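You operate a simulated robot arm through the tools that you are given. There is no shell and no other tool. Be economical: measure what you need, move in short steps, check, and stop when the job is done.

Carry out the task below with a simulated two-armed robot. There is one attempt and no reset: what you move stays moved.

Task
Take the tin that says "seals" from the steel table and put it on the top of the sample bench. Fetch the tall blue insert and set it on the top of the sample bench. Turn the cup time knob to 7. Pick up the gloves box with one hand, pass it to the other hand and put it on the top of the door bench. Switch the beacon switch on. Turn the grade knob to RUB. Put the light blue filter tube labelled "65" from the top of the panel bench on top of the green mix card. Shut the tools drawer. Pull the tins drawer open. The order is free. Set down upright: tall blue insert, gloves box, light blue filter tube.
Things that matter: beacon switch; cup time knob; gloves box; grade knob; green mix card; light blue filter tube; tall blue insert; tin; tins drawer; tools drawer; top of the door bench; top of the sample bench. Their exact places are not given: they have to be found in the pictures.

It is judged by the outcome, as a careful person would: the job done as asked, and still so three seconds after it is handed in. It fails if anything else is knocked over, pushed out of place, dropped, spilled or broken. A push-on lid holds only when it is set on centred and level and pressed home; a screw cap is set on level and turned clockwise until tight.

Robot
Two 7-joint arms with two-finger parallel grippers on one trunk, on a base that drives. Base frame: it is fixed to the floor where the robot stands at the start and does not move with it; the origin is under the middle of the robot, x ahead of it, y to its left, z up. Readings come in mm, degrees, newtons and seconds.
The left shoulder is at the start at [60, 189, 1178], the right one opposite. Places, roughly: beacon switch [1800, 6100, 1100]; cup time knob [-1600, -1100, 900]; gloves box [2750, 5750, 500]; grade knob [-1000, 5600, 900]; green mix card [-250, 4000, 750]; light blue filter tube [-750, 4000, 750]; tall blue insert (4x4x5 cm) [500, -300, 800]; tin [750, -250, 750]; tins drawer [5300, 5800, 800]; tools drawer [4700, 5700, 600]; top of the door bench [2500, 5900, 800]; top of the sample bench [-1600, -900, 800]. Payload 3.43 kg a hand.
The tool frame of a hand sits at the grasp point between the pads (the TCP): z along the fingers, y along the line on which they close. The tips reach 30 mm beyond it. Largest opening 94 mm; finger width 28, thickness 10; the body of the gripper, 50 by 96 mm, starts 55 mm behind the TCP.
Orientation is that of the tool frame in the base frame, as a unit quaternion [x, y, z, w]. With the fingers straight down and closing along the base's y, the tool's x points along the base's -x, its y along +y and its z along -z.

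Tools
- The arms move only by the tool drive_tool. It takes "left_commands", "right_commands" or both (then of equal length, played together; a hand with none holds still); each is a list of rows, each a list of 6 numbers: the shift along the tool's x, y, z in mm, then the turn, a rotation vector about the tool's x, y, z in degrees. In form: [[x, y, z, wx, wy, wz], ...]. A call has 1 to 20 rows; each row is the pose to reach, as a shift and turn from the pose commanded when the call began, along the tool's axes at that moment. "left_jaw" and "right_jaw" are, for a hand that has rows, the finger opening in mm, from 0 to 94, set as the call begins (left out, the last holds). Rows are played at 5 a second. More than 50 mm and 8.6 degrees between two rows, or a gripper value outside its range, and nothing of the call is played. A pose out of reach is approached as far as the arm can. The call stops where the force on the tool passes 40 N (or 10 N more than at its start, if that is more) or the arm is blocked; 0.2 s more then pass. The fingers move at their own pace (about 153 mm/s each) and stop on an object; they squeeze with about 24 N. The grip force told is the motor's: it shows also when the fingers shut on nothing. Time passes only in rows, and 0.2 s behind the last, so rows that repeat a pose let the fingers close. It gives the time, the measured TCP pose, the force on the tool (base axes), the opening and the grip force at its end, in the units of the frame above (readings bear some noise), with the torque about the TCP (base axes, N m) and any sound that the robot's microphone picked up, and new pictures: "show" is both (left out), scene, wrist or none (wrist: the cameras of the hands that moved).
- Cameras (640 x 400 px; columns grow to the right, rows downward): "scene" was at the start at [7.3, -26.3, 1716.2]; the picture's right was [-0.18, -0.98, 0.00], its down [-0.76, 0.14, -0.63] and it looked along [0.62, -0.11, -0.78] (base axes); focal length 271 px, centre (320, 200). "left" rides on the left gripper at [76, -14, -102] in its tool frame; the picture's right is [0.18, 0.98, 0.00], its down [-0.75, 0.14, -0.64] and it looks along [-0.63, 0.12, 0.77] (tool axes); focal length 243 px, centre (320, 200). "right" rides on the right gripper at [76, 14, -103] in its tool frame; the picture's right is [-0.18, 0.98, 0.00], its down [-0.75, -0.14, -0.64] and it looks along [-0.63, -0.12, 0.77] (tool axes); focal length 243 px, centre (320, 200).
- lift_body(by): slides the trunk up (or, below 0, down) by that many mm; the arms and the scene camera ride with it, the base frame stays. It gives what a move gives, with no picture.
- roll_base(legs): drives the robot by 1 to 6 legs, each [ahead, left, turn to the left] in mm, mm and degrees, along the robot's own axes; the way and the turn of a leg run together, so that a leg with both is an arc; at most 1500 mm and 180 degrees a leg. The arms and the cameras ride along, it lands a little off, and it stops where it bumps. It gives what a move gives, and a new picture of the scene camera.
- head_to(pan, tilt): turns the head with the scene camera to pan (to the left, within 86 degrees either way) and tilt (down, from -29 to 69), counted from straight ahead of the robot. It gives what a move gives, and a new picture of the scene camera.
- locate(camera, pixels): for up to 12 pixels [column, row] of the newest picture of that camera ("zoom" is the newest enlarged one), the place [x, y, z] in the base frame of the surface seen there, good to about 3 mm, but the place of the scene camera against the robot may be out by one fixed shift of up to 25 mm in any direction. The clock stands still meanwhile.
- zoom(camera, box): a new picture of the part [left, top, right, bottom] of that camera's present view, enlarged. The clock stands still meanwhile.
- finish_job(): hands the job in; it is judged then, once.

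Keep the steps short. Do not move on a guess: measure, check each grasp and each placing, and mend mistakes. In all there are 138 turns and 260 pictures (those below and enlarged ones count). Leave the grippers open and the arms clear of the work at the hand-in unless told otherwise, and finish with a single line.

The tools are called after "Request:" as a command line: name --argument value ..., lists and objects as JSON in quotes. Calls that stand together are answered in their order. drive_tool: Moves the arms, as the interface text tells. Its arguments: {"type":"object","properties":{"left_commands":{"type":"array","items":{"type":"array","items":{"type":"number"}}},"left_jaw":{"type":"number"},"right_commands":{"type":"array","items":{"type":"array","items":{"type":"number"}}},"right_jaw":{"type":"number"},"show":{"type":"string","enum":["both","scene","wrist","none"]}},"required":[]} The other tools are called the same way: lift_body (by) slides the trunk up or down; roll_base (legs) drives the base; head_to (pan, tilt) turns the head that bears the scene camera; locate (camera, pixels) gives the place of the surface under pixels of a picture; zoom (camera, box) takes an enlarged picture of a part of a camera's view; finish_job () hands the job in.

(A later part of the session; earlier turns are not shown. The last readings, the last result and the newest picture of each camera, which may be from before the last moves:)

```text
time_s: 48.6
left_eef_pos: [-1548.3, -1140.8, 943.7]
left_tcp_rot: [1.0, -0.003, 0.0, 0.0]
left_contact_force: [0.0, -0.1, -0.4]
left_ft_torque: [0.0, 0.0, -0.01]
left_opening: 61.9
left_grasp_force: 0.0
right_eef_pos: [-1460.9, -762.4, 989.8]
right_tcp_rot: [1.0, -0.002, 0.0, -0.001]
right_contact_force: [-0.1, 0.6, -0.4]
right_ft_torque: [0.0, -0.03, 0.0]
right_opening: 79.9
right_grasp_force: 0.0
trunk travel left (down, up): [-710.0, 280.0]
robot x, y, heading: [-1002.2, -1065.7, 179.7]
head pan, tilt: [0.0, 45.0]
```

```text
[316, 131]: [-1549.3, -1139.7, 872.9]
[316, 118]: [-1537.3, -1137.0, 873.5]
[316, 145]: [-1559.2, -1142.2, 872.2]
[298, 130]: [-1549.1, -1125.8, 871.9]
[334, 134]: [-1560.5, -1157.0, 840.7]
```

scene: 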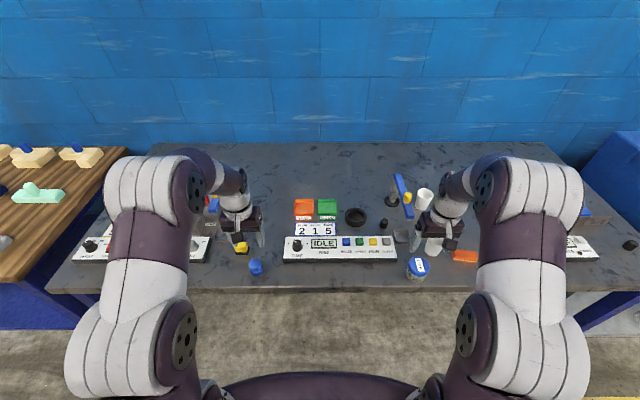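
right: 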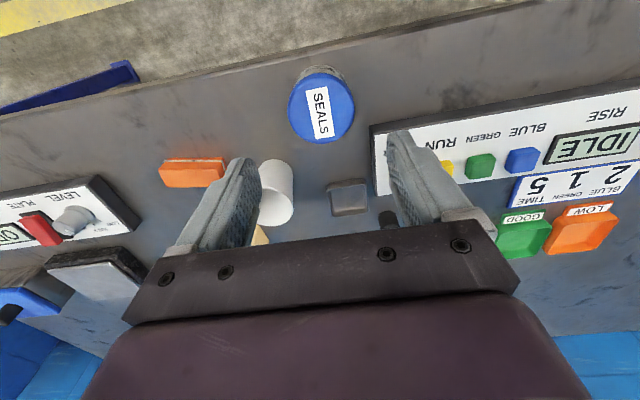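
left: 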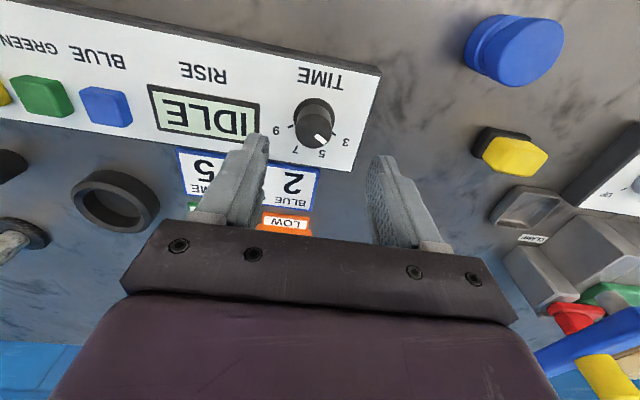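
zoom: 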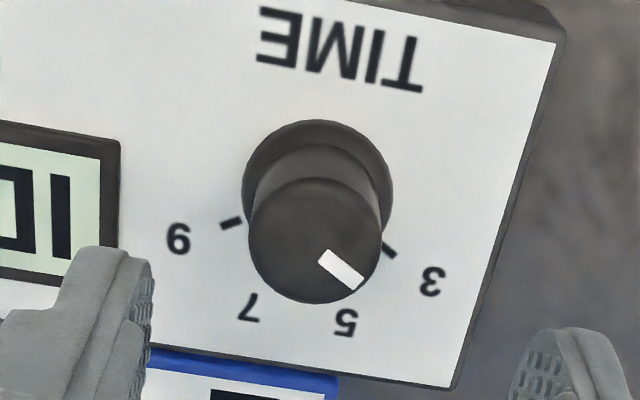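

The pointer is at 3 (about -58°); 7 is about +21°, so 80° clockwise. I pre-turn the left hand -40°, descend onto the knob and grip.

Request:
drive_tool --left_commands '[[0, -2, 0, 0, 0, -8], [0, -2, 0, 0, 0, -16], [0, -2, 0, 0, 0, -24], [0, -2, 0, 0, 0, -32], [0, -2, 0, 0, 0, -40], [0, -2, 30, 0, 0, -40], [0, -2, 55, 0, 0, -40], [0, -2, 66, 0, 0, -40], [0, -2, 66, 0, 0, -40]]' --left_jaw 60 --show "wrist"

Request:
drive_tool --left_commands '[[0, 0, 0, 0, 0, 0], [0, 0, 0, 0, 0, 0], [0, 0, 0, 0, 0, 0]]' --left_jaw 0 --show "none"

```text
time_s: 50.6
left_eef_pos: [-1547.3, -1140.6, 875.5]
left_tcp_rot: [0.941, 0.338, 0.0, 0.0]
left_contact_force: [0.0, 0.1, -0.2]
left_ft_torque: [-0.02, -0.01, 0.01]
left_opening: 59.9
left_grasp_force: 0.1
right_eef_pos: [-1460.4, -762.5, 989.7]
right_tcp_rot: [1.0, -0.004, 0.0, 0.0]
right_contact_force: [0.4, 0.0, 0.5]
right_ft_torque: [0.02, 0.0, 0.03]
right_opening: 80.1
right_grasp_force: 0.0
trunk travel left (down, up): [-710.0, 280.0]
robot x, y, heading: [-1001.1, -1063.7, 179.7]
head pan, tilt: [0.0, 45.0]
```

left: 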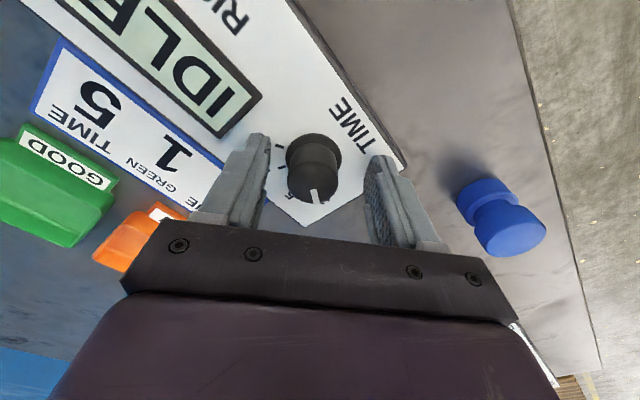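

```text
time_s: 51.4
left_eef_pos: [-1550.2, -1136.5, 876.4]
left_tcp_rot: [0.941, 0.339, -0.001, 0.0]
left_contact_force: [-15.0, 15.6, 1.6]
left_ft_torque: [0.99, 0.55, -0.02]
left_opening: 33.9
left_grasp_force: 44.8
right_eef_pos: [-1463.6, -759.7, 989.6]
right_tcp_rot: [1.0, -0.004, 0.001, 0.0]
right_contact_force: [0.4, -0.1, -0.1]
right_ft_torque: [-0.03, 0.0, -0.01]
right_opening: 80.2
right_grasp_force: 0.0
trunk travel left (down, up): [-710.0, 280.0]
robot x, y, heading: [-1004.4, -1062.5, 179.8]
head pan, tilt: [0.0, 45.0]
```

A sideways push of 20 N shows the hand is a bit off-centre; I shift -4 mm along tool y to relieve it.

Request:
drive_tool --left_commands '[[0, -2, 0, 0, 0, 0], [0, -4, 0, 0, 0, 0], [0, -4, 0, 0, 0, 0]]' --show "wrist"

```text
time_s: 52.2
left_eef_pos: [-1550.3, -1136.7, 876.9]
left_tcp_rot: [0.941, 0.338, 0.0, 0.001]
left_contact_force: [-7.2, 6.6, 11.8]
left_ft_torque: [-0.4, 0.42, -0.04]
left_opening: 34.1
left_grasp_force: 45.3
right_eef_pos: [-1461.3, -761.0, 988.9]
right_tcp_rot: [1.0, -0.003, 0.0, 0.0]
right_contact_force: [0.2, 0.6, -0.4]
right_ft_torque: [-0.02, -0.01, 0.0]
right_opening: 80.0
right_grasp_force: 0.1
trunk travel left (down, up): [-710.0, 280.0]
robot x, y, heading: [-1004.3, -1067.8, 179.7]
head pan, tilt: [0.0, 45.0]
```

left: 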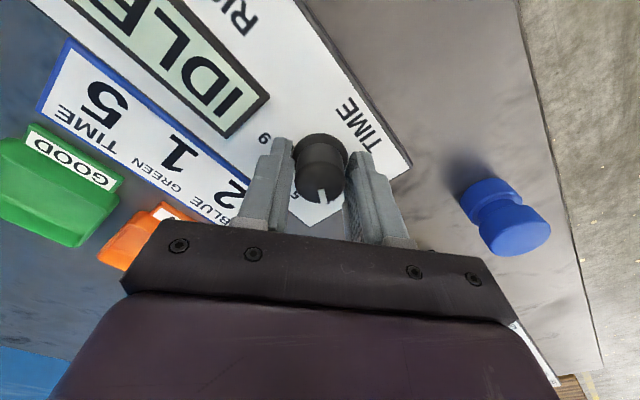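

Gripped well. Turn clockwise 80°.

Request:
drive_tool --left_commands '[[0, -1, 0, 0, 0, 8], [0, -1.5, 0, 0, 0, 16], [0, -1.5, 0, 0, 0, 24], [0, -1.5, 0, 0, 0, 32], [0, -1.5, 0, 0, 0, 40], [0, -1.5, 0, 0, 0, 48], [0, -1.5, 0, 0, 0, 56], [0, -1.5, 0, 0, 0, 64], [0, -1.5, 0, 0, 0, 72], [0, -1.5, 0, 0, 0, 80], [0, -1.5, 0, 0, 0, 80]]' --show "wrist"

```text
time_s: 54.6
left_eef_pos: [-1550.5, -1137.3, 876.3]
left_tcp_rot: [0.938, -0.345, 0.001, 0.0]
left_contact_force: [-2.7, -17.0, 12.4]
left_ft_torque: [-0.8, -0.17, -0.03]
left_opening: 34.0
left_grasp_force: 44.9
right_eef_pos: [-1462.0, -764.1, 989.7]
right_tcp_rot: [1.0, -0.003, 0.0, 0.0]
right_contact_force: [-0.4, 0.1, -0.1]
right_ft_torque: [0.01, 0.01, 0.04]
right_opening: 80.1
right_grasp_force: 0.2
trunk travel left (down, up): [-710.0, 280.0]
robot x, y, heading: [-1004.7, -1067.8, 179.8]
head pan, tilt: [0.0, 45.0]
```

left: 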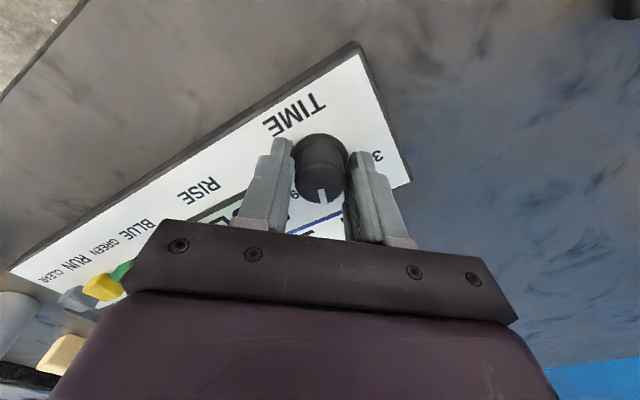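

Turned. I open, rise, and turn back the hand to check the pointer.

Request:
drive_tool --left_commands '[[0, 0, 0, 0, 0, 0], [0, 0, 0, 0, 0, 0], [0, 0, -30, 0, 0, 0], [0, 0, -70, 0, 0, 0], [0, 0, -70, 0, 0, -8], [0, 0, -70, 0, 0, -16], [0, 0, -70, 0, 0, -24], [0, 0, -70, 0, 0, -32], [0, 0, -70, 0, 0, -40]]' --left_jaw 62 --show "none"

Request:
zoom --camera "left" --box '[250, 65, 390, 185]'

```text
time_s: 56.6
left_eef_pos: [-1549.9, -1134.0, 945.4]
left_tcp_rot: [1.0, -0.001, 0.0, 0.0]
left_contact_force: [-0.4, 1.1, -0.7]
left_ft_torque: [0.0, -0.01, 0.02]
left_opening: 61.8
left_grasp_force: 0.1
right_eef_pos: [-1462.3, -760.7, 990.0]
right_tcp_rot: [1.0, -0.002, 0.0, 0.0]
right_contact_force: [0.0, -0.8, 0.4]
right_ft_torque: [0.0, -0.02, -0.05]
right_opening: 80.1
right_grasp_force: 0.0
trunk travel left (down, up): [-710.0, 280.0]
robot x, y, heading: [-1004.8, -1066.7, 179.5]
head pan, tilt: [0.0, 45.0]
```

```text
3.33 times, centred on (320, 125) of left
```

zoom: 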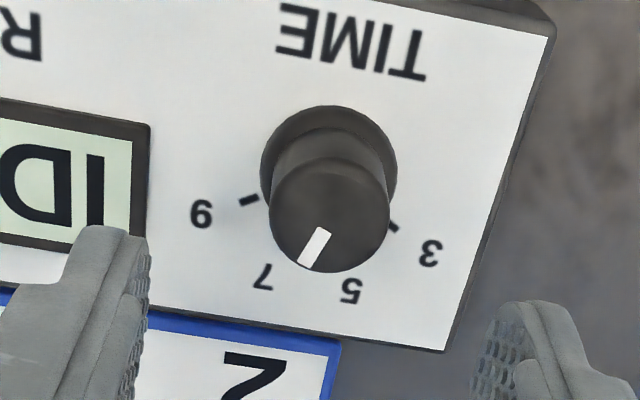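

Request:
zoom --camera "left" --box '[295, 90, 355, 155]'

```text
6.15 times, centred on (325, 122) of left
```

zoom: 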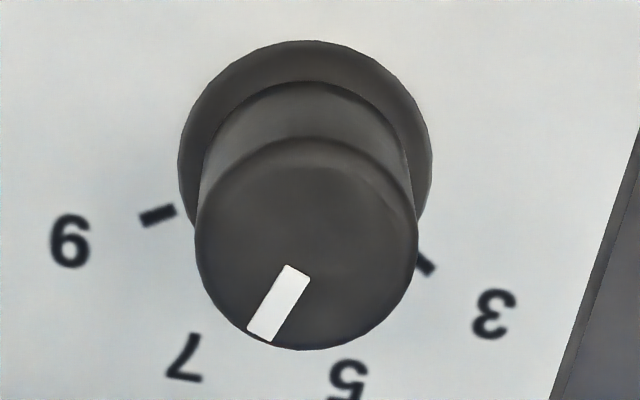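

The pointer is on 7 (within ~2°). I retract, turn to face +y and look ahead.

Request:
drive_tool --left_commands '[[20, 20, -40, 0, 0, 0], [40, 40, -60, 0, 0, 0], [60, 50, -60, 0, 0, 0]]' --left_jaw 94 --show "none"

Request:
roll_base --legs '[[-450, 0, 0], [0, 0, -90]]'

Request:
head_to --pan 0 --tilt 15

```text
time_s: 57.4
left_eef_pos: [-1490.0, -1187.2, 1009.1]
left_tcp_rot: [1.0, -0.003, 0.0, -0.001]
left_contact_force: [-0.6, -0.6, 0.5]
left_ft_torque: [0.01, -0.01, -0.01]
left_opening: 93.9
left_grasp_force: 0.1
right_eef_pos: [-1460.5, -761.6, 989.2]
right_tcp_rot: [1.0, -0.003, 0.0, 0.0]
right_contact_force: [-0.6, -0.2, 0.8]
right_ft_torque: [0.01, -0.01, -0.02]
right_opening: 79.9
right_grasp_force: 0.1
trunk travel left (down, up): [-710.0, 280.0]
robot x, y, heading: [-1003.1, -1065.5, 179.4]
head pan, tilt: [0.0, 45.0]
```

```text
time_s: 64.0
left_eef_pos: [-679.7, -583.9, 1008.1]
left_tcp_rot: [0.708, -0.706, -0.001, 0.0]
left_contact_force: [0.1, -0.2, 0.5]
left_ft_torque: [0.02, -0.01, 0.04]
left_opening: 93.8
left_grasp_force: 0.0
right_eef_pos: [-254.9, -611.0, 989.9]
right_tcp_rot: [0.708, -0.707, 0.0, 0.001]
right_contact_force: [0.7, 0.8, -0.2]
right_ft_torque: [-0.03, 0.0, -0.02]
right_opening: 79.9
right_grasp_force: 0.1
trunk travel left (down, up): [-710.0, 280.0]
robot x, y, heading: [-554.3, -1069.0, 90.1]
head pan, tilt: [0.0, 45.0]
```

scene: 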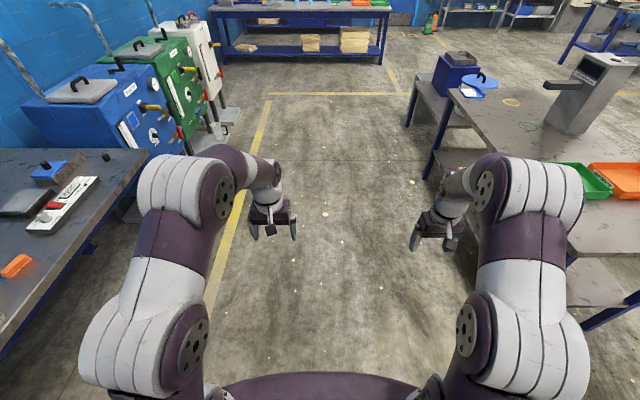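

```text
time_s: 64.9
left_eef_pos: [-679.6, -584.7, 1007.9]
left_tcp_rot: [0.708, -0.706, -0.001, 0.0]
left_contact_force: [-0.1, 0.2, 0.3]
left_ft_torque: [0.02, 0.0, 0.02]
left_opening: 94.0
left_grasp_force: 0.0
right_eef_pos: [-254.1, -610.6, 989.9]
right_tcp_rot: [0.707, -0.707, 0.0, 0.0]
right_contact_force: [-0.3, -0.1, 0.1]
right_ft_torque: [0.0, 0.04, 0.0]
right_opening: 80.1
right_grasp_force: 0.0
trunk travel left (down, up): [-710.0, 280.0]
robot x, y, heading: [-554.0, -1068.7, 90.2]
head pan, tilt: [0.0, 15.0]
```

scene: 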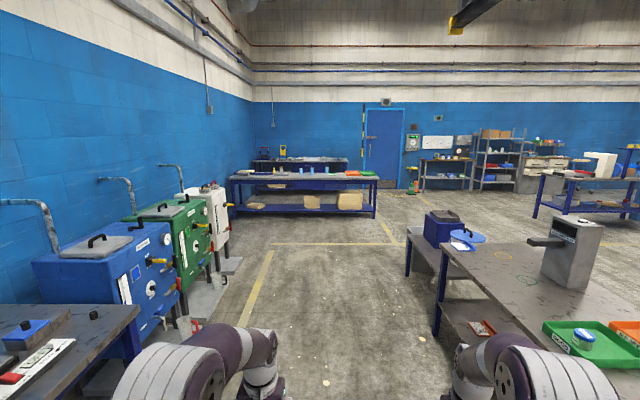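

I measure the benches ahead.

Request:
locate --camera "scene" --pixels '[[300, 182], [236, 178], [376, 180], [300, 175], [348, 158], [420, 160], [412, 142], [450, 160], [625, 150], [540, 180], [478, 236], [430, 280]]'

Request:
zoom --camera "scene" --box '[220, 110, 640, 230]'

```text
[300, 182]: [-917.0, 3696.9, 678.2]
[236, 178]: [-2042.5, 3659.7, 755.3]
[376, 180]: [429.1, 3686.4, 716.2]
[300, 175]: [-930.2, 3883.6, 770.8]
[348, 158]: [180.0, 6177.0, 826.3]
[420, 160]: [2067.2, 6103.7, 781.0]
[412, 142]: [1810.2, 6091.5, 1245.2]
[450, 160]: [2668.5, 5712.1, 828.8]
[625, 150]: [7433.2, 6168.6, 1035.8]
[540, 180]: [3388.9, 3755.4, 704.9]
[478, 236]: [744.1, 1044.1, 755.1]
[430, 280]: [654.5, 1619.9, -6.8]
```

```text
1.52 times, centred on (430, 170) of scene
```

zoom: 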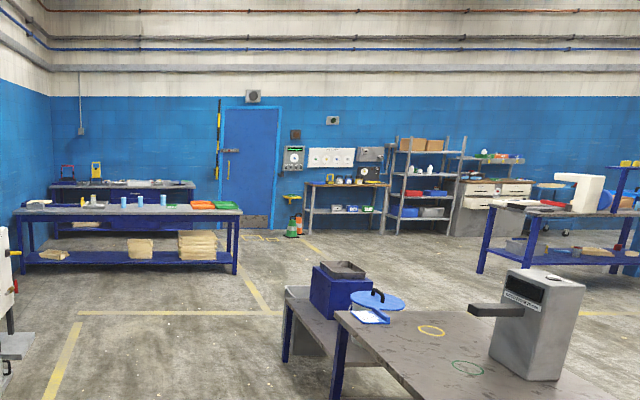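

Panel bench front edge at y ≈ 3680, top ≈ 770; way is clear along x ≈ -550. Drive ahead.

Request:
roll_base --legs '[[1500, 0, 0], [1500, 0, 0], [1100, 0, 0]]'

Request:
head_to --pan 0 --tilt 40

```text
time_s: 84.6
left_eef_pos: [-643.7, 3514.7, 1007.6]
left_tcp_rot: [-0.701, 0.713, 0.0, 0.001]
left_contact_force: [-0.1, -0.7, -0.2]
left_ft_torque: [0.0, 0.01, -0.05]
left_opening: 94.0
left_grasp_force: 0.0
right_eef_pos: [-218.3, 3480.4, 989.3]
right_tcp_rot: [-0.701, 0.713, 0.0, 0.0]
right_contact_force: [-0.1, -0.8, -0.3]
right_ft_torque: [0.0, -0.02, 0.0]
right_opening: 80.0
right_grasp_force: 0.0
trunk travel left (down, up): [-710.0, 280.0]
robot x, y, heading: [-530.0, 3027.5, 88.9]
head pan, tilt: [0.0, 15.0]
```

scene: 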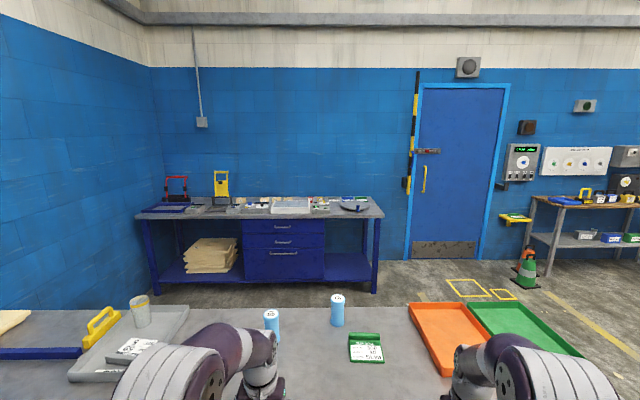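

```text
time_s: 85.5
left_eef_pos: [-643.6, 3515.1, 1008.7]
left_tcp_rot: [-0.701, 0.713, 0.0, 0.0]
left_contact_force: [0.2, -0.3, 0.1]
left_ft_torque: [-0.02, -0.01, 0.01]
left_opening: 94.0
left_grasp_force: 0.0
right_eef_pos: [-217.9, 3482.5, 990.1]
right_tcp_rot: [-0.702, 0.712, 0.0, 0.0]
right_contact_force: [0.1, -0.8, -0.1]
right_ft_torque: [0.0, -0.03, -0.02]
right_opening: 80.1
right_grasp_force: 0.1
trunk travel left (down, up): [-710.0, 280.0]
robot x, y, heading: [-529.4, 3025.0, 89.1]
head pan, tilt: [0.0, 40.0]
```

scene: 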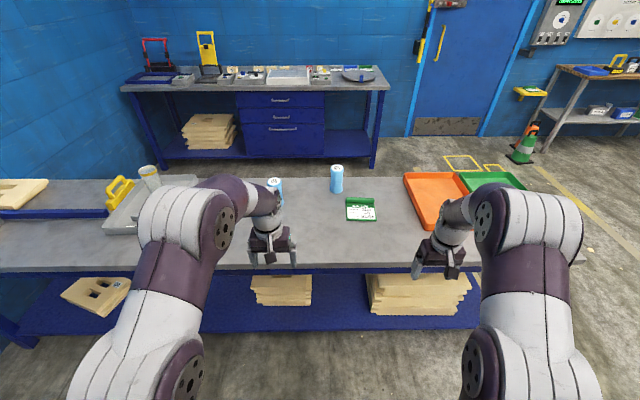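

Request:
zoom --camera "scene" --box '[230, 150, 410, 260]'

Request:
locate --camera "scene" --pixels '[[274, 181], [277, 204], [337, 166], [336, 190], [361, 213], [348, 198], [375, 222], [320, 230], [320, 265], [300, 182], [348, 222]]'

```text
3.56 times, centred on (320, 205) of scene
```

zoom: 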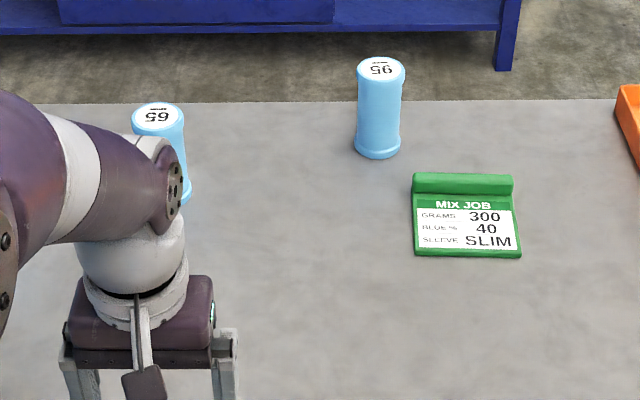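

```text
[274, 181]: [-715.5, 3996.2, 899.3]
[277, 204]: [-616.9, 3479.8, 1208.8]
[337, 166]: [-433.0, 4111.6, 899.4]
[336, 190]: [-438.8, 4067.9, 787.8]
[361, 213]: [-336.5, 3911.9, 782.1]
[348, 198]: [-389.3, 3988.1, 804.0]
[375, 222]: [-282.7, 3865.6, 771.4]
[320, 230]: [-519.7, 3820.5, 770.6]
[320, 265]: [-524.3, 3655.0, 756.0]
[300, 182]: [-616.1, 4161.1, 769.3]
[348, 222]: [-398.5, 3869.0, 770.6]
```

The left tube's top reads 65 (upside-down), the right one 95; the card lies at (-340,3920). I drive 320 mm nearer, then check with the left wrist camera.

Request:
roll_base --legs '[[320, 0, 1]]'

Request:
drive_tool --left_commands '[[-20, 25, 0, 0, 0, 0], [-40, 50, 0, 0, 0, 0], [-40, 55, 0, 0, 0, 0]]' --show "both"

```text
time_s: 87.6
left_eef_pos: [-650.1, 3832.4, 1009.1]
left_tcp_rot: [0.708, -0.706, 0.0, 0.0]
left_contact_force: [0.1, -0.4, -0.5]
left_ft_torque: [0.01, -0.02, -0.03]
left_opening: 94.2
left_grasp_force: 0.1
right_eef_pos: [-225.5, 3808.3, 990.5]
right_tcp_rot: [0.708, -0.706, 0.0, -0.001]
right_contact_force: [-0.5, 0.2, 0.3]
right_ft_torque: [-0.02, 0.02, 0.0]
right_opening: 80.2
right_grasp_force: 0.1
trunk travel left (down, up): [-710.0, 280.0]
robot x, y, heading: [-527.0, 3349.6, 90.0]
head pan, tilt: [0.0, 40.0]
```

scene: 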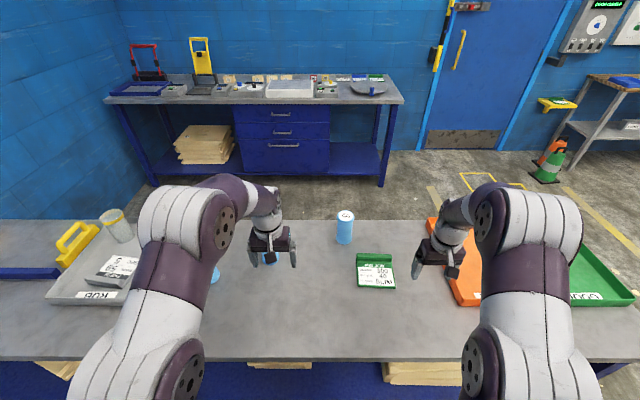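

```text
time_s: 88.4
left_eef_pos: [-706.3, 3872.0, 1010.3]
left_tcp_rot: [0.707, -0.707, 0.001, 0.0]
left_contact_force: [0.0, 0.4, 0.2]
left_ft_torque: [0.02, -0.01, -0.01]
left_opening: 94.1
left_grasp_force: 0.1
right_eef_pos: [-224.8, 3808.2, 990.6]
right_tcp_rot: [0.708, -0.706, 0.0, 0.0]
right_contact_force: [0.6, 0.4, -0.8]
right_ft_torque: [0.01, -0.01, -0.01]
right_opening: 80.0
right_grasp_force: 0.1
trunk travel left (down, up): [-710.0, 280.0]
robot x, y, heading: [-525.5, 3350.0, 90.2]
head pan, tilt: [0.0, 40.0]
```

scene: 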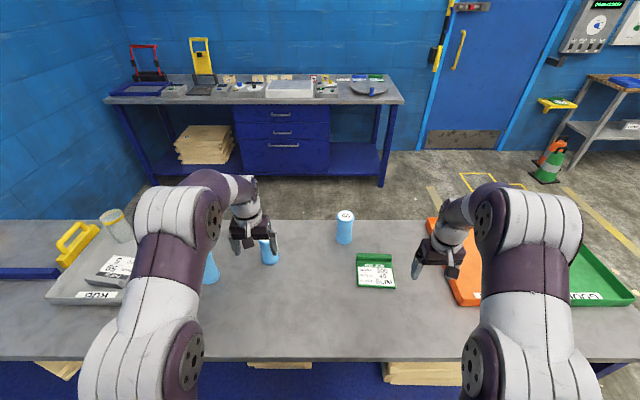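
left: 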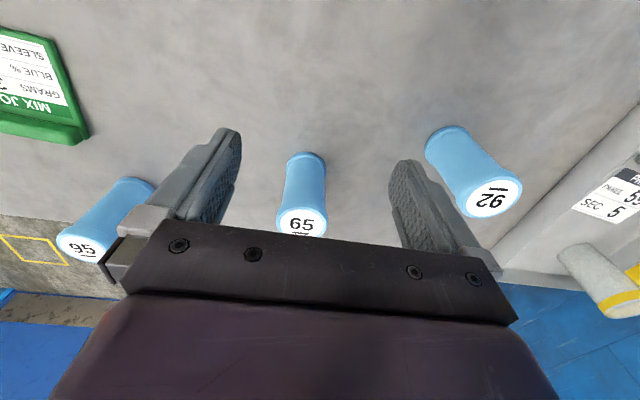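

The middle tube clearly reads 65 (underlined) at (302,222). Others: 95 and 92. Measure it.

Request:
locate --camera "left" --pixels '[[302, 224], [280, 222], [324, 225], [302, 211], [306, 160], [320, 140], [470, 208], [445, 150]]'

Request:
locate --camera "scene" --pixels '[[270, 245], [213, 262], [360, 285], [391, 286], [362, 270], [388, 268], [375, 256], [376, 276]]'

```text
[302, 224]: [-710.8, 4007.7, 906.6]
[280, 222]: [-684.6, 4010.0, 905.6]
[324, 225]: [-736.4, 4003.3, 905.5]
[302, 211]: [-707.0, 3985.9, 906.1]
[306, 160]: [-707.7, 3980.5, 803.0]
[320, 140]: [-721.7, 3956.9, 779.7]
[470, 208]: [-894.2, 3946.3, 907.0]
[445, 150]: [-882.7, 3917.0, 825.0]
```

```text
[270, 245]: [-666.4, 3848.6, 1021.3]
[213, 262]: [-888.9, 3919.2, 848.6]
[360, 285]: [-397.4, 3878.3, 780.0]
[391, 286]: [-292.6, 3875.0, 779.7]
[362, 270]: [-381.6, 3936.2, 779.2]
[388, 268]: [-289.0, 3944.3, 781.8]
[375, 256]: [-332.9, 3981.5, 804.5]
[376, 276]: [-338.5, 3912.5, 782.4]
```

Tube centre (-710.5,4008), top 906, bench 780. I move ahead over it, then down to 866.

Request:
drive_tool --left_commands '[[-45, 1, 0, 0, 0, 0], [-90, 3, 0, 0, 0, 0], [-136, 4, 0, 0, 0, 0], [-136, 4, 30, 0, 0, 0], [-136, 4, 40, 0, 0, 0], [-136, 4, 40, 0, 0, 0]]' --show "wrist"

```text
time_s: 89.8
left_eef_pos: [-711.9, 3934.5, 956.3]
left_tcp_rot: [0.708, -0.706, 0.0, 0.0]
left_contact_force: [0.2, 0.9, 0.0]
left_ft_torque: [0.01, -0.01, -0.02]
left_opening: 94.0
left_grasp_force: 0.1
left hand out of reach, approached as far as the arm can: row 1, 2, 3, 4, 5, 6
right_eef_pos: [-224.3, 3808.7, 989.1]
right_tcp_rot: [0.708, -0.707, 0.001, 0.001]
right_contact_force: [-0.4, 0.7, -0.3]
right_ft_torque: [-0.05, 0.0, 0.0]
right_opening: 80.1
right_grasp_force: 0.0
trunk travel left (down, up): [-710.0, 280.0]
robot x, y, heading: [-525.6, 3348.3, 90.2]
head pan, tilt: [0.0, 40.0]
```

left: 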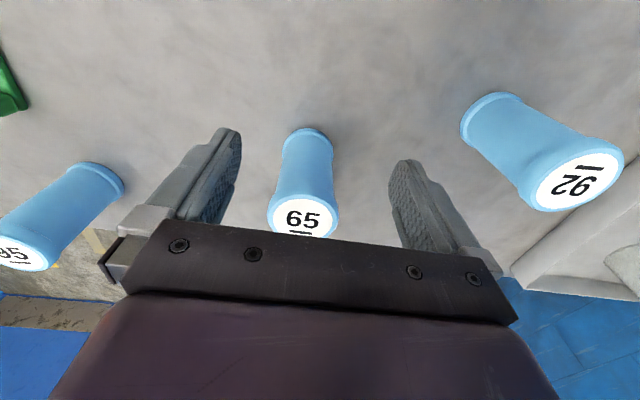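

Out of reach upright-down; I back off and tilt the hand forward (fingers pointing ahead-down) by 34° to gain reach.

Request:
drive_tool --left_commands '[[40, 0, 0, 0, -8, 0], [80, 0, 0, 0, -16, 0], [100, 0, 0, 0, -24, 0], [100, 0, 0, 0, -32, 0], [100, 0, 0, 0, -34, 0], [100, 0, 0, 0, -34, 0]]' --show "wrist"

```text
time_s: 91.2
left_eef_pos: [-704.9, 3833.4, 954.9]
left_tcp_rot: [0.677, -0.675, -0.208, -0.207]
left_contact_force: [-0.7, -0.4, 0.1]
left_ft_torque: [0.02, 0.01, -0.02]
left_opening: 94.1
left_grasp_force: 0.0
right_eef_pos: [-225.7, 3808.3, 990.0]
right_tcp_rot: [0.708, -0.706, 0.0, 0.0]
right_contact_force: [-0.4, -0.2, 0.8]
right_ft_torque: [0.02, 0.04, 0.02]
right_opening: 79.9
right_grasp_force: 0.1
trunk travel left (down, up): [-710.0, 280.0]
robot x, y, heading: [-524.4, 3347.1, 90.4]
head pan, tilt: [0.0, 40.0]
```

left: 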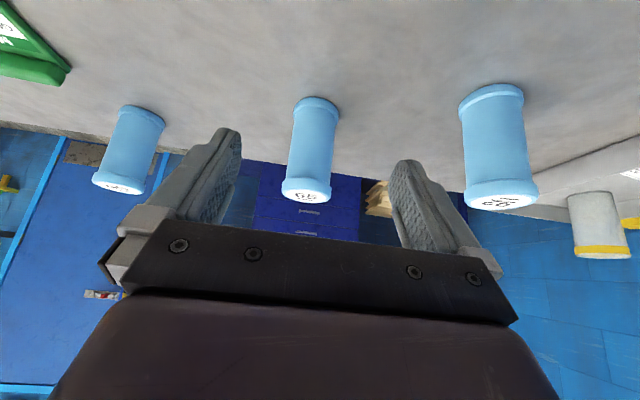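

The tilt works. I go down to 866 at this distance, then ahead to straddle the tube (checking with the picture).

Request:
drive_tool --left_commands '[[25, 2, 37, 0, 0, 0], [50, 4, 74, 0, 0, 0], [16.6, 4, 96, 0, 0, 0], [-16.6, 4, 119, 0, 0, 0], [-50, 4, 141, 0, 0, 0], [-50, 4, 141, 0, 0, 0]]' --show "wrist"

```text
time_s: 92.6
left_eef_pos: [-709.7, 3952.3, 865.2]
left_tcp_rot: [0.676, -0.676, -0.207, -0.207]
left_contact_force: [-0.7, 0.1, -0.3]
left_ft_torque: [-0.03, 0.01, 0.0]
left_opening: 94.0
left_grasp_force: 0.1
left hand out of reach, approached as far as the arm can: row 2
right_eef_pos: [-224.2, 3807.1, 990.6]
right_tcp_rot: [0.708, -0.706, 0.001, 0.0]
right_contact_force: [0.7, 0.1, 0.1]
right_ft_torque: [0.0, -0.01, 0.02]
right_opening: 80.2
right_grasp_force: 0.1
trunk travel left (down, up): [-710.0, 280.0]
robot x, y, heading: [-525.0, 3348.9, 89.8]
head pan, tilt: [0.0, 40.0]
```

left: 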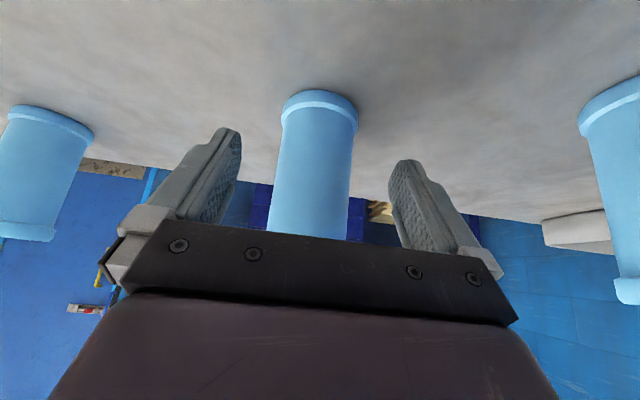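

Centred. I go 54 mm further ahead, then close.

Request:
drive_tool --left_commands '[[-22, 0, 15, 0, 0, 0], [-44, 0, 30, 0, 0, 0], [-44, 0, 30, 0, 0, 0]]' --show "none"

Request:
drive_tool --left_commands '[[0, 0, 0, 0, 0, 0], [0, 0, 0, 0, 0, 0], [0, 0, 0, 0, 0, 0]]' --left_jaw 0 --show "wrist"

```text
time_s: 93.4
left_eef_pos: [-711.9, 4007.1, 863.4]
left_tcp_rot: [0.677, -0.676, -0.205, -0.206]
left_contact_force: [0.0, -0.4, -0.1]
left_ft_torque: [-0.02, 0.0, 0.01]
left_opening: 93.7
left_grasp_force: 0.1
right_eef_pos: [-225.9, 3808.1, 988.6]
right_tcp_rot: [0.708, -0.706, 0.001, 0.001]
right_contact_force: [0.3, -0.3, 0.2]
right_ft_torque: [0.0, -0.03, 0.04]
right_opening: 80.1
right_grasp_force: 0.0
trunk travel left (down, up): [-710.0, 280.0]
robot x, y, heading: [-525.7, 3348.7, 90.3]
head pan, tilt: [0.0, 40.0]
```

```text
time_s: 94.2
left_eef_pos: [-712.0, 4005.1, 865.7]
left_tcp_rot: [0.677, -0.676, -0.206, -0.208]
left_contact_force: [-0.5, 0.1, 0.2]
left_ft_torque: [-0.01, 0.04, 0.01]
left_opening: 62.0
left_grasp_force: 24.1
right_eef_pos: [-223.6, 3807.5, 990.2]
right_tcp_rot: [0.708, -0.706, 0.0, 0.001]
right_contact_force: [-0.1, 0.3, 0.4]
right_ft_torque: [0.01, 0.01, -0.01]
right_opening: 80.0
right_grasp_force: 0.0
trunk travel left (down, up): [-710.0, 280.0]
robot x, y, heading: [-525.5, 3349.3, 90.0]
head pan, tilt: [0.0, 40.0]
```

left: 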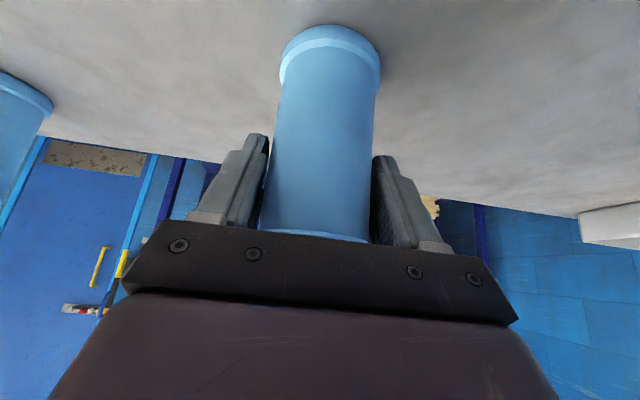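

Gripped (62 mm). I raise the trunk 140 mm, then drive right 375 mm and back 83 mm to bring the tube over the card.

Request:
lift_body --by 140

Request:
roll_base --legs '[[-83, 0, 0], [0, -375, 0]]'

Request:
zoom --camera "left" --box '[0, 0, 640, 400]'

```text
time_s: 95.9
left_eef_pos: [-711.4, 4008.0, 1006.9]
left_tcp_rot: [0.677, -0.675, -0.208, -0.207]
left_contact_force: [-0.8, -0.5, -0.6]
left_ft_torque: [0.03, 0.01, 0.04]
left_opening: 61.7
left_grasp_force: 23.6
right_eef_pos: [-224.4, 3807.7, 1129.9]
right_tcp_rot: [0.708, -0.706, 0.0, 0.0]
right_contact_force: [0.5, -0.2, -0.1]
right_ft_torque: [0.0, 0.0, 0.0]
right_opening: 79.8
right_grasp_force: 0.1
trunk travel left (down, up): [-850.0, 140.0]
robot x, y, heading: [-528.0, 3349.9, 90.2]
head pan, tilt: [0.0, 40.0]
```

```text
time_s: 98.9
left_eef_pos: [-337.4, 3925.8, 1006.2]
left_tcp_rot: [-0.676, 0.676, 0.206, 0.208]
left_contact_force: [0.0, -0.4, -1.1]
left_ft_torque: [-0.03, -0.01, 0.01]
left_opening: 61.7
left_grasp_force: 23.9
right_eef_pos: [149.2, 3725.7, 1129.3]
right_tcp_rot: [0.708, -0.706, 0.0, 0.0]
right_contact_force: [0.5, 0.2, 0.4]
right_ft_torque: [-0.02, 0.01, 0.01]
right_opening: 80.0
right_grasp_force: 0.0
trunk travel left (down, up): [-850.0, 140.0]
robot x, y, heading: [-148.6, 3268.8, 90.4]
head pan, tilt: [0.0, 40.0]
```

scene: 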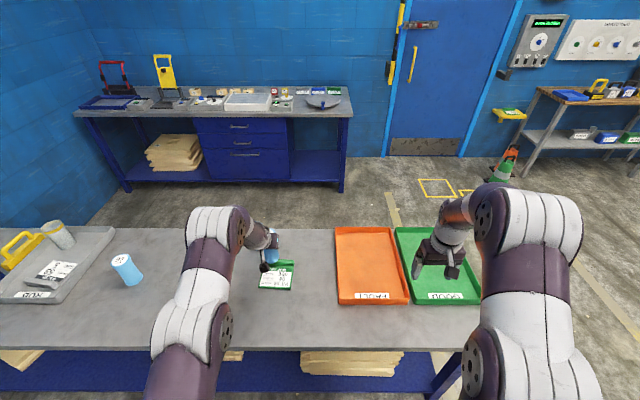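

```text
1.00 times, centred on (320, 200) of left (not enlarged: the box is as wide or as high as the picture)
```

zoom: 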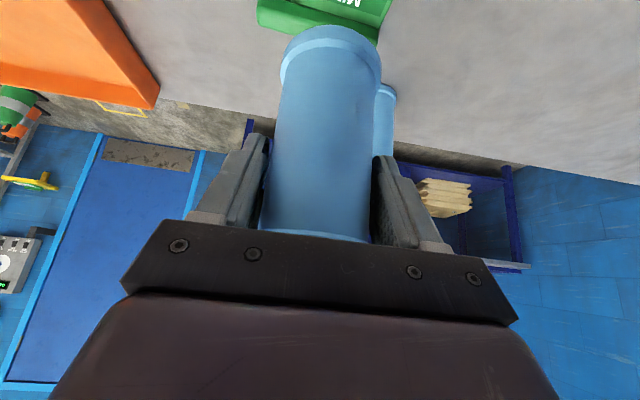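

I measure the card corners with the left wrist view and the scene.

Request:
locate --camera "left" --pixels '[[262, 5], [262, 22], [374, 38], [385, 12], [272, 10], [390, 2]]'

Request:
locate --camera "scene" --pixels '[[262, 286], [290, 288], [276, 282], [266, 272], [292, 270], [286, 264], [292, 280]]'

Request:
zoom --camera "scene" --box '[220, 220, 330, 310]'

```text
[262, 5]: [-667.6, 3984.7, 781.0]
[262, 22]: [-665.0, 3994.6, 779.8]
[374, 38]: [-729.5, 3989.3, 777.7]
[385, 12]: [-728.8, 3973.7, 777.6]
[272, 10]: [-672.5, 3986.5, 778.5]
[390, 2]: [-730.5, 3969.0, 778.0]
```

```text
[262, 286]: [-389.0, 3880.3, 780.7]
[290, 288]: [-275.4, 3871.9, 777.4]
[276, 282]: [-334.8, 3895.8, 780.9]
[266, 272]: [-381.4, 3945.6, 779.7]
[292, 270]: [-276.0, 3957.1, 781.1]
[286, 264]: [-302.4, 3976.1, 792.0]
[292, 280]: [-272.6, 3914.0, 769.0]
```

```text
4.44 times, centred on (275, 265) of scene
```

zoom: 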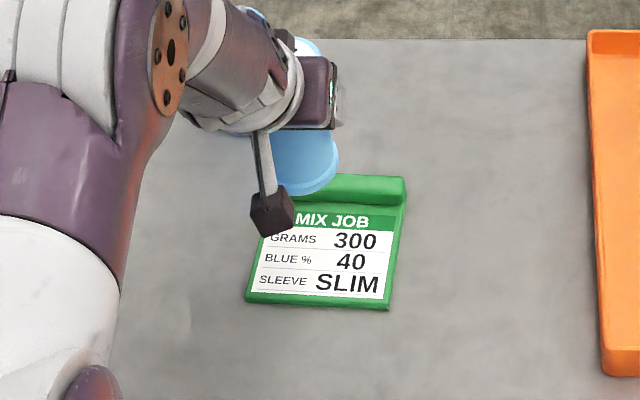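

Request:
locate --camera "zoom" --pixels '[[250, 298], [386, 304], [398, 210], [396, 235], [320, 270], [380, 195], [500, 250], [380, 185]]'

Request:
zoom --camera "left" --box '[220, 0, 420, 120]'

Request:
locate --camera "zoom" --pixels '[[125, 40], [130, 80], [500, 110], [540, 20], [150, 15], [60, 200], [600, 200]]'

```text
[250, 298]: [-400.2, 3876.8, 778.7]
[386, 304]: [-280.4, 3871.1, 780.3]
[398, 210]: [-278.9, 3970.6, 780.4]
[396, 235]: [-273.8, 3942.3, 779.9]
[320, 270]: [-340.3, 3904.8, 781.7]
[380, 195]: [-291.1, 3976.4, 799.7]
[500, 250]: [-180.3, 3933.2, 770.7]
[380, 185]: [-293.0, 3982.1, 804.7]
```

```text
3.20 times, centred on (320, 60) of left
```

zoom: 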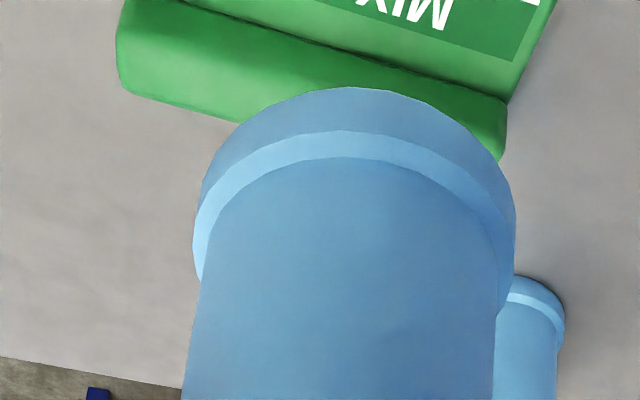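

```text
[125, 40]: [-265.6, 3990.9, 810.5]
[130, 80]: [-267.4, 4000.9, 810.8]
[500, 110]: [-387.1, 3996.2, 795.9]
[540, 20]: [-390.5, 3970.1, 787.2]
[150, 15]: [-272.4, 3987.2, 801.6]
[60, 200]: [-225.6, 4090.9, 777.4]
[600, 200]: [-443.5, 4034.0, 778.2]
```

Card flat region centre ≈ (-328,3929), surface ≈ 790; TCP must end near z 876. I shift right 9 mm and lower the trunk 115 mm.

Request:
drive_tool --left_commands '[[-1, -5, 1, 0, 0, 0], [-2, -9, 1, 0, 0, 0], [-2, -9, 1, 0, 0, 0]]' --show "none"

Request:
lift_body --by -115

Request:
zoom --camera "left" --box '[220, 0, 420, 120]'

Request:
zoom --camera "scene" --box '[200, 210, 340, 320]'

```text
time_s: 99.7
left_eef_pos: [-332.7, 3925.2, 1006.9]
left_tcp_rot: [0.676, -0.675, -0.208, -0.209]
left_contact_force: [0.0, -0.3, -1.3]
left_ft_torque: [-0.01, 0.0, 0.03]
left_opening: 61.7
left_grasp_force: 24.2
left hand out of reach, approached as far as the arm can: row 1, 2, 3
right_eef_pos: [149.9, 3725.8, 1129.6]
right_tcp_rot: [0.708, -0.706, 0.0, 0.0]
right_contact_force: [0.4, 0.1, 0.4]
right_ft_torque: [-0.03, 0.03, 0.02]
right_opening: 80.0
right_grasp_force: 0.0
trunk travel left (down, up): [-850.0, 140.0]
robot x, y, heading: [-150.2, 3264.0, 90.2]
head pan, tilt: [0.0, 40.0]
```

```text
time_s: 101.2
left_eef_pos: [-332.3, 3925.9, 892.7]
left_tcp_rot: [0.676, -0.675, -0.208, -0.209]
left_contact_force: [0.1, -0.1, -2.0]
left_ft_torque: [0.0, -0.03, -0.02]
left_opening: 61.7
left_grasp_force: 23.8
right_eef_pos: [149.2, 3725.8, 1015.4]
right_tcp_rot: [-0.707, 0.707, 0.0, 0.001]
right_contact_force: [0.9, 0.3, -0.8]
right_ft_torque: [-0.01, 0.02, 0.01]
right_opening: 79.7
right_grasp_force: 0.1
trunk travel left (down, up): [-735.0, 255.0]
robot x, y, heading: [-150.6, 3266.8, 89.9]
head pan, tilt: [0.0, 40.0]
```

```text
3.20 times, centred on (320, 60) of left
```

zoom: 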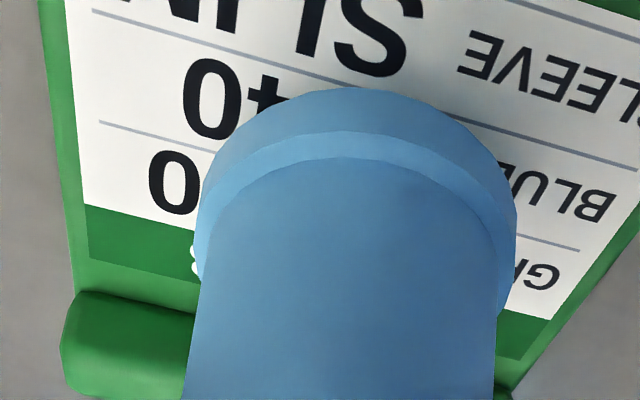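

```text
3.64 times, centred on (270, 265) of scene
```

zoom: 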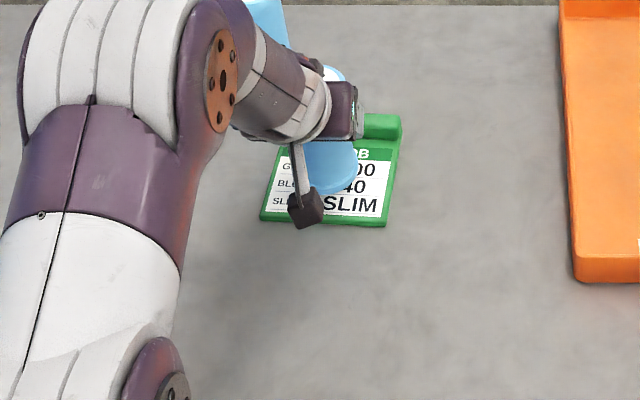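

The tube is centred over the card. I lower the trunk in small steps until it touches.

Request:
lift_body --by -12

Request:
lift_body --by -3

```text
time_s: 101.8
left_eef_pos: [-333.2, 3925.5, 879.1]
left_tcp_rot: [0.676, -0.676, -0.208, -0.209]
left_contact_force: [0.2, 0.3, -0.7]
left_ft_torque: [-0.02, -0.01, -0.01]
left_opening: 61.6
left_grasp_force: 24.0
right_eef_pos: [148.6, 3725.8, 1002.2]
right_tcp_rot: [0.707, -0.707, 0.0, 0.0]
right_contact_force: [-0.2, -0.7, 0.5]
right_ft_torque: [0.03, 0.0, 0.0]
right_opening: 80.2
right_grasp_force: 0.0
trunk travel left (down, up): [-723.0, 267.0]
robot x, y, heading: [-153.5, 3265.5, 90.1]
head pan, tilt: [0.0, 40.0]
```

```text
time_s: 102.3
left_eef_pos: [-331.8, 3925.8, 876.2]
left_tcp_rot: [0.676, -0.675, -0.208, -0.209]
left_contact_force: [0.1, -0.3, -1.3]
left_ft_torque: [-0.02, 0.04, 0.02]
left_opening: 61.6
left_grasp_force: 23.8
right_eef_pos: [148.4, 3725.8, 999.3]
right_tcp_rot: [0.708, -0.707, 0.0, 0.0]
right_contact_force: [-0.3, 0.1, 1.0]
right_ft_torque: [0.01, 0.02, 0.01]
right_opening: 80.0
right_grasp_force: 0.1
trunk travel left (down, up): [-720.0, 270.0]
robot x, y, heading: [-150.5, 3267.9, 89.9]
head pan, tilt: [0.0, 40.0]
```

Not touching yet; lower 2 mm more, twice.

Request:
lift_body --by -2

Request:
lift_body --by -1

```text
time_s: 102.8
left_eef_pos: [-331.8, 3925.8, 874.5]
left_tcp_rot: [0.677, -0.675, -0.208, -0.209]
left_contact_force: [0.1, 0.8, 2.1]
left_ft_torque: [0.08, 0.03, 0.0]
left_opening: 61.6
left_grasp_force: 24.1
right_eef_pos: [150.3, 3726.2, 997.6]
right_tcp_rot: [0.708, -0.707, 0.0, 0.0]
right_contact_force: [-0.5, -1.0, 0.7]
right_ft_torque: [0.04, -0.01, -0.01]
right_opening: 79.9
right_grasp_force: 0.0
trunk travel left (down, up): [-718.0, 272.0]
robot x, y, heading: [-148.6, 3268.8, 89.9]
head pan, tilt: [0.0, 40.0]
```

```text
time_s: 103.3
left_eef_pos: [-332.5, 3926.3, 875.5]
left_tcp_rot: [0.676, -0.675, -0.209, -0.21]
left_contact_force: [-0.4, 0.9, 6.3]
left_ft_torque: [0.13, -0.02, -0.03]
left_opening: 61.8
left_grasp_force: 23.9
right_eef_pos: [148.7, 3725.5, 997.5]
right_tcp_rot: [0.707, -0.707, 0.001, 0.0]
right_contact_force: [0.3, 0.0, 0.2]
right_ft_torque: [0.03, 0.0, 0.02]
right_opening: 80.2
right_grasp_force: 0.1
trunk travel left (down, up): [-717.0, 273.0]
robot x, y, heading: [-154.9, 3265.2, 90.2]
head pan, tilt: [0.0, 40.0]
```

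It rests on the card (6 N). Open, then withdraw straight back.

Request:
drive_tool --left_commands '[[0, 0, 0, 0, 0, 0], [0, 0, 0, 0, 0, 0], [0, 0, 0, 0, 0, 0], [25, 0, -17, 0, 0, 0], [60, 0, -40, 0, 0, 0], [99, 0, -67, 0, 0, 0], [99, 0, -67, 0, 0, 0]]' --left_jaw 94 --show "both"

```text
time_s: 104.9
left_eef_pos: [-335.8, 3807.0, 874.9]
left_tcp_rot: [-0.676, 0.676, 0.207, 0.209]
left_contact_force: [-0.9, 0.7, -1.7]
left_ft_torque: [0.01, 0.0, 0.0]
left_opening: 93.9
left_grasp_force: 0.0
left hand out of reach, approached as far as the arm can: row 4
right_eef_pos: [148.6, 3726.3, 996.9]
right_tcp_rot: [0.708, -0.706, 0.0, 0.0]
right_contact_force: [0.2, -0.1, 0.3]
right_ft_torque: [0.01, -0.01, -0.01]
right_opening: 80.2
right_grasp_force: 0.0
trunk travel left (down, up): [-717.0, 273.0]
robot x, y, heading: [-151.5, 3269.3, 90.1]
head pan, tilt: [0.0, 40.0]
```

scene: 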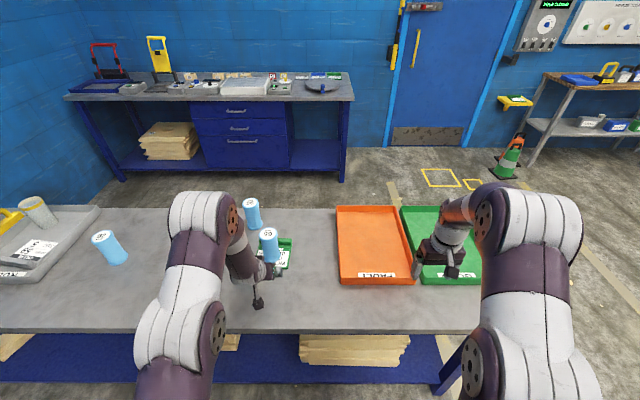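
left: 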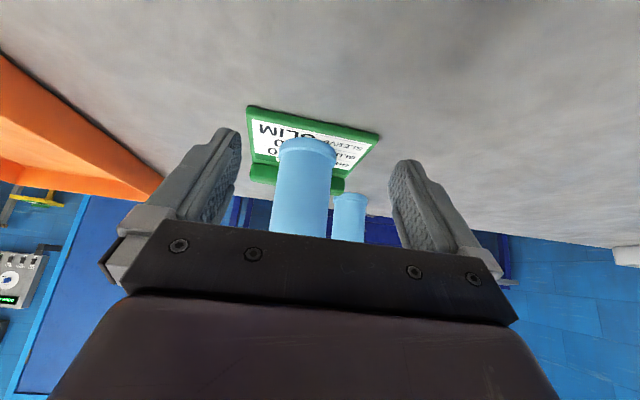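

The tube stands upright on the card. Next the grade knob: enlarge the back bench and measure.

Request:
zoom --camera "scene" --box '[60, 25, 360, 190]'

Request:
locate --camera "scene" --pixels '[[130, 95], [200, 100], [272, 97], [330, 100], [183, 85], [110, 90], [160, 95], [272, 80], [345, 205], [235, 85], [470, 205], [425, 180]]'

Request:
drive_tool --left_commands '[[20, 0, 0, 0, 8, 0], [40, 0, 0, 0, 16, 0], [40, 0, 0, 0, 24, 0], [40, 0, 0, 0, 32, 0], [40, 0, 0, 0, 34, 0]]' --show "none"

```text
2.13 times, centred on (210, 108) of scene
```

zoom: 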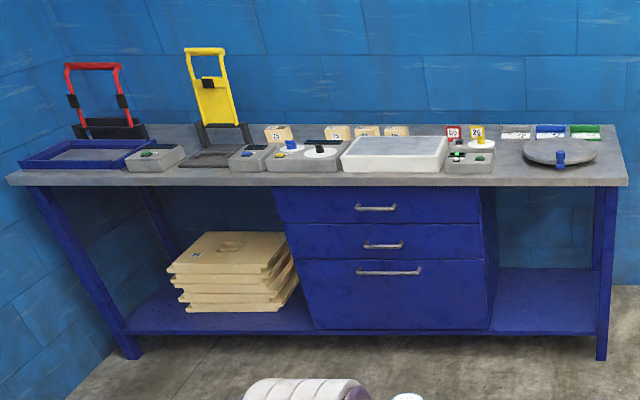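

```text
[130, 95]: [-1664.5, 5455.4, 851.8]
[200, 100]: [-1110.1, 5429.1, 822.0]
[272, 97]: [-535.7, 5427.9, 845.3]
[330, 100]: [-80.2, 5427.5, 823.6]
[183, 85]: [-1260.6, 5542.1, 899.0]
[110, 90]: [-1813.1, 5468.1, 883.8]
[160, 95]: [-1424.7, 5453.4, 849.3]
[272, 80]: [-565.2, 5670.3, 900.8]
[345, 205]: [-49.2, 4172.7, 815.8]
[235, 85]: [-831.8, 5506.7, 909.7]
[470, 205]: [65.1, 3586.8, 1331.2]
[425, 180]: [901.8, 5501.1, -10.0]
```

```text
time_s: 106.1
left_eef_pos: [-333.7, 3772.2, 851.4]
left_tcp_rot: [0.707, -0.707, 0.0, -0.003]
left_contact_force: [-0.5, -0.5, -0.3]
left_ft_torque: [-0.02, -0.02, -0.01]
left_opening: 94.3
left_grasp_force: 0.1
right_eef_pos: [149.5, 3724.3, 996.6]
right_tcp_rot: [0.708, -0.707, 0.0, 0.0]
right_contact_force: [-0.5, -0.3, -0.3]
right_ft_torque: [-0.02, 0.03, 0.02]
right_opening: 79.8
right_grasp_force: 0.1
trunk travel left (down, up): [-717.0, 273.0]
robot x, y, heading: [-152.7, 3266.0, 90.2]
head pan, tilt: [0.0, 40.0]
```

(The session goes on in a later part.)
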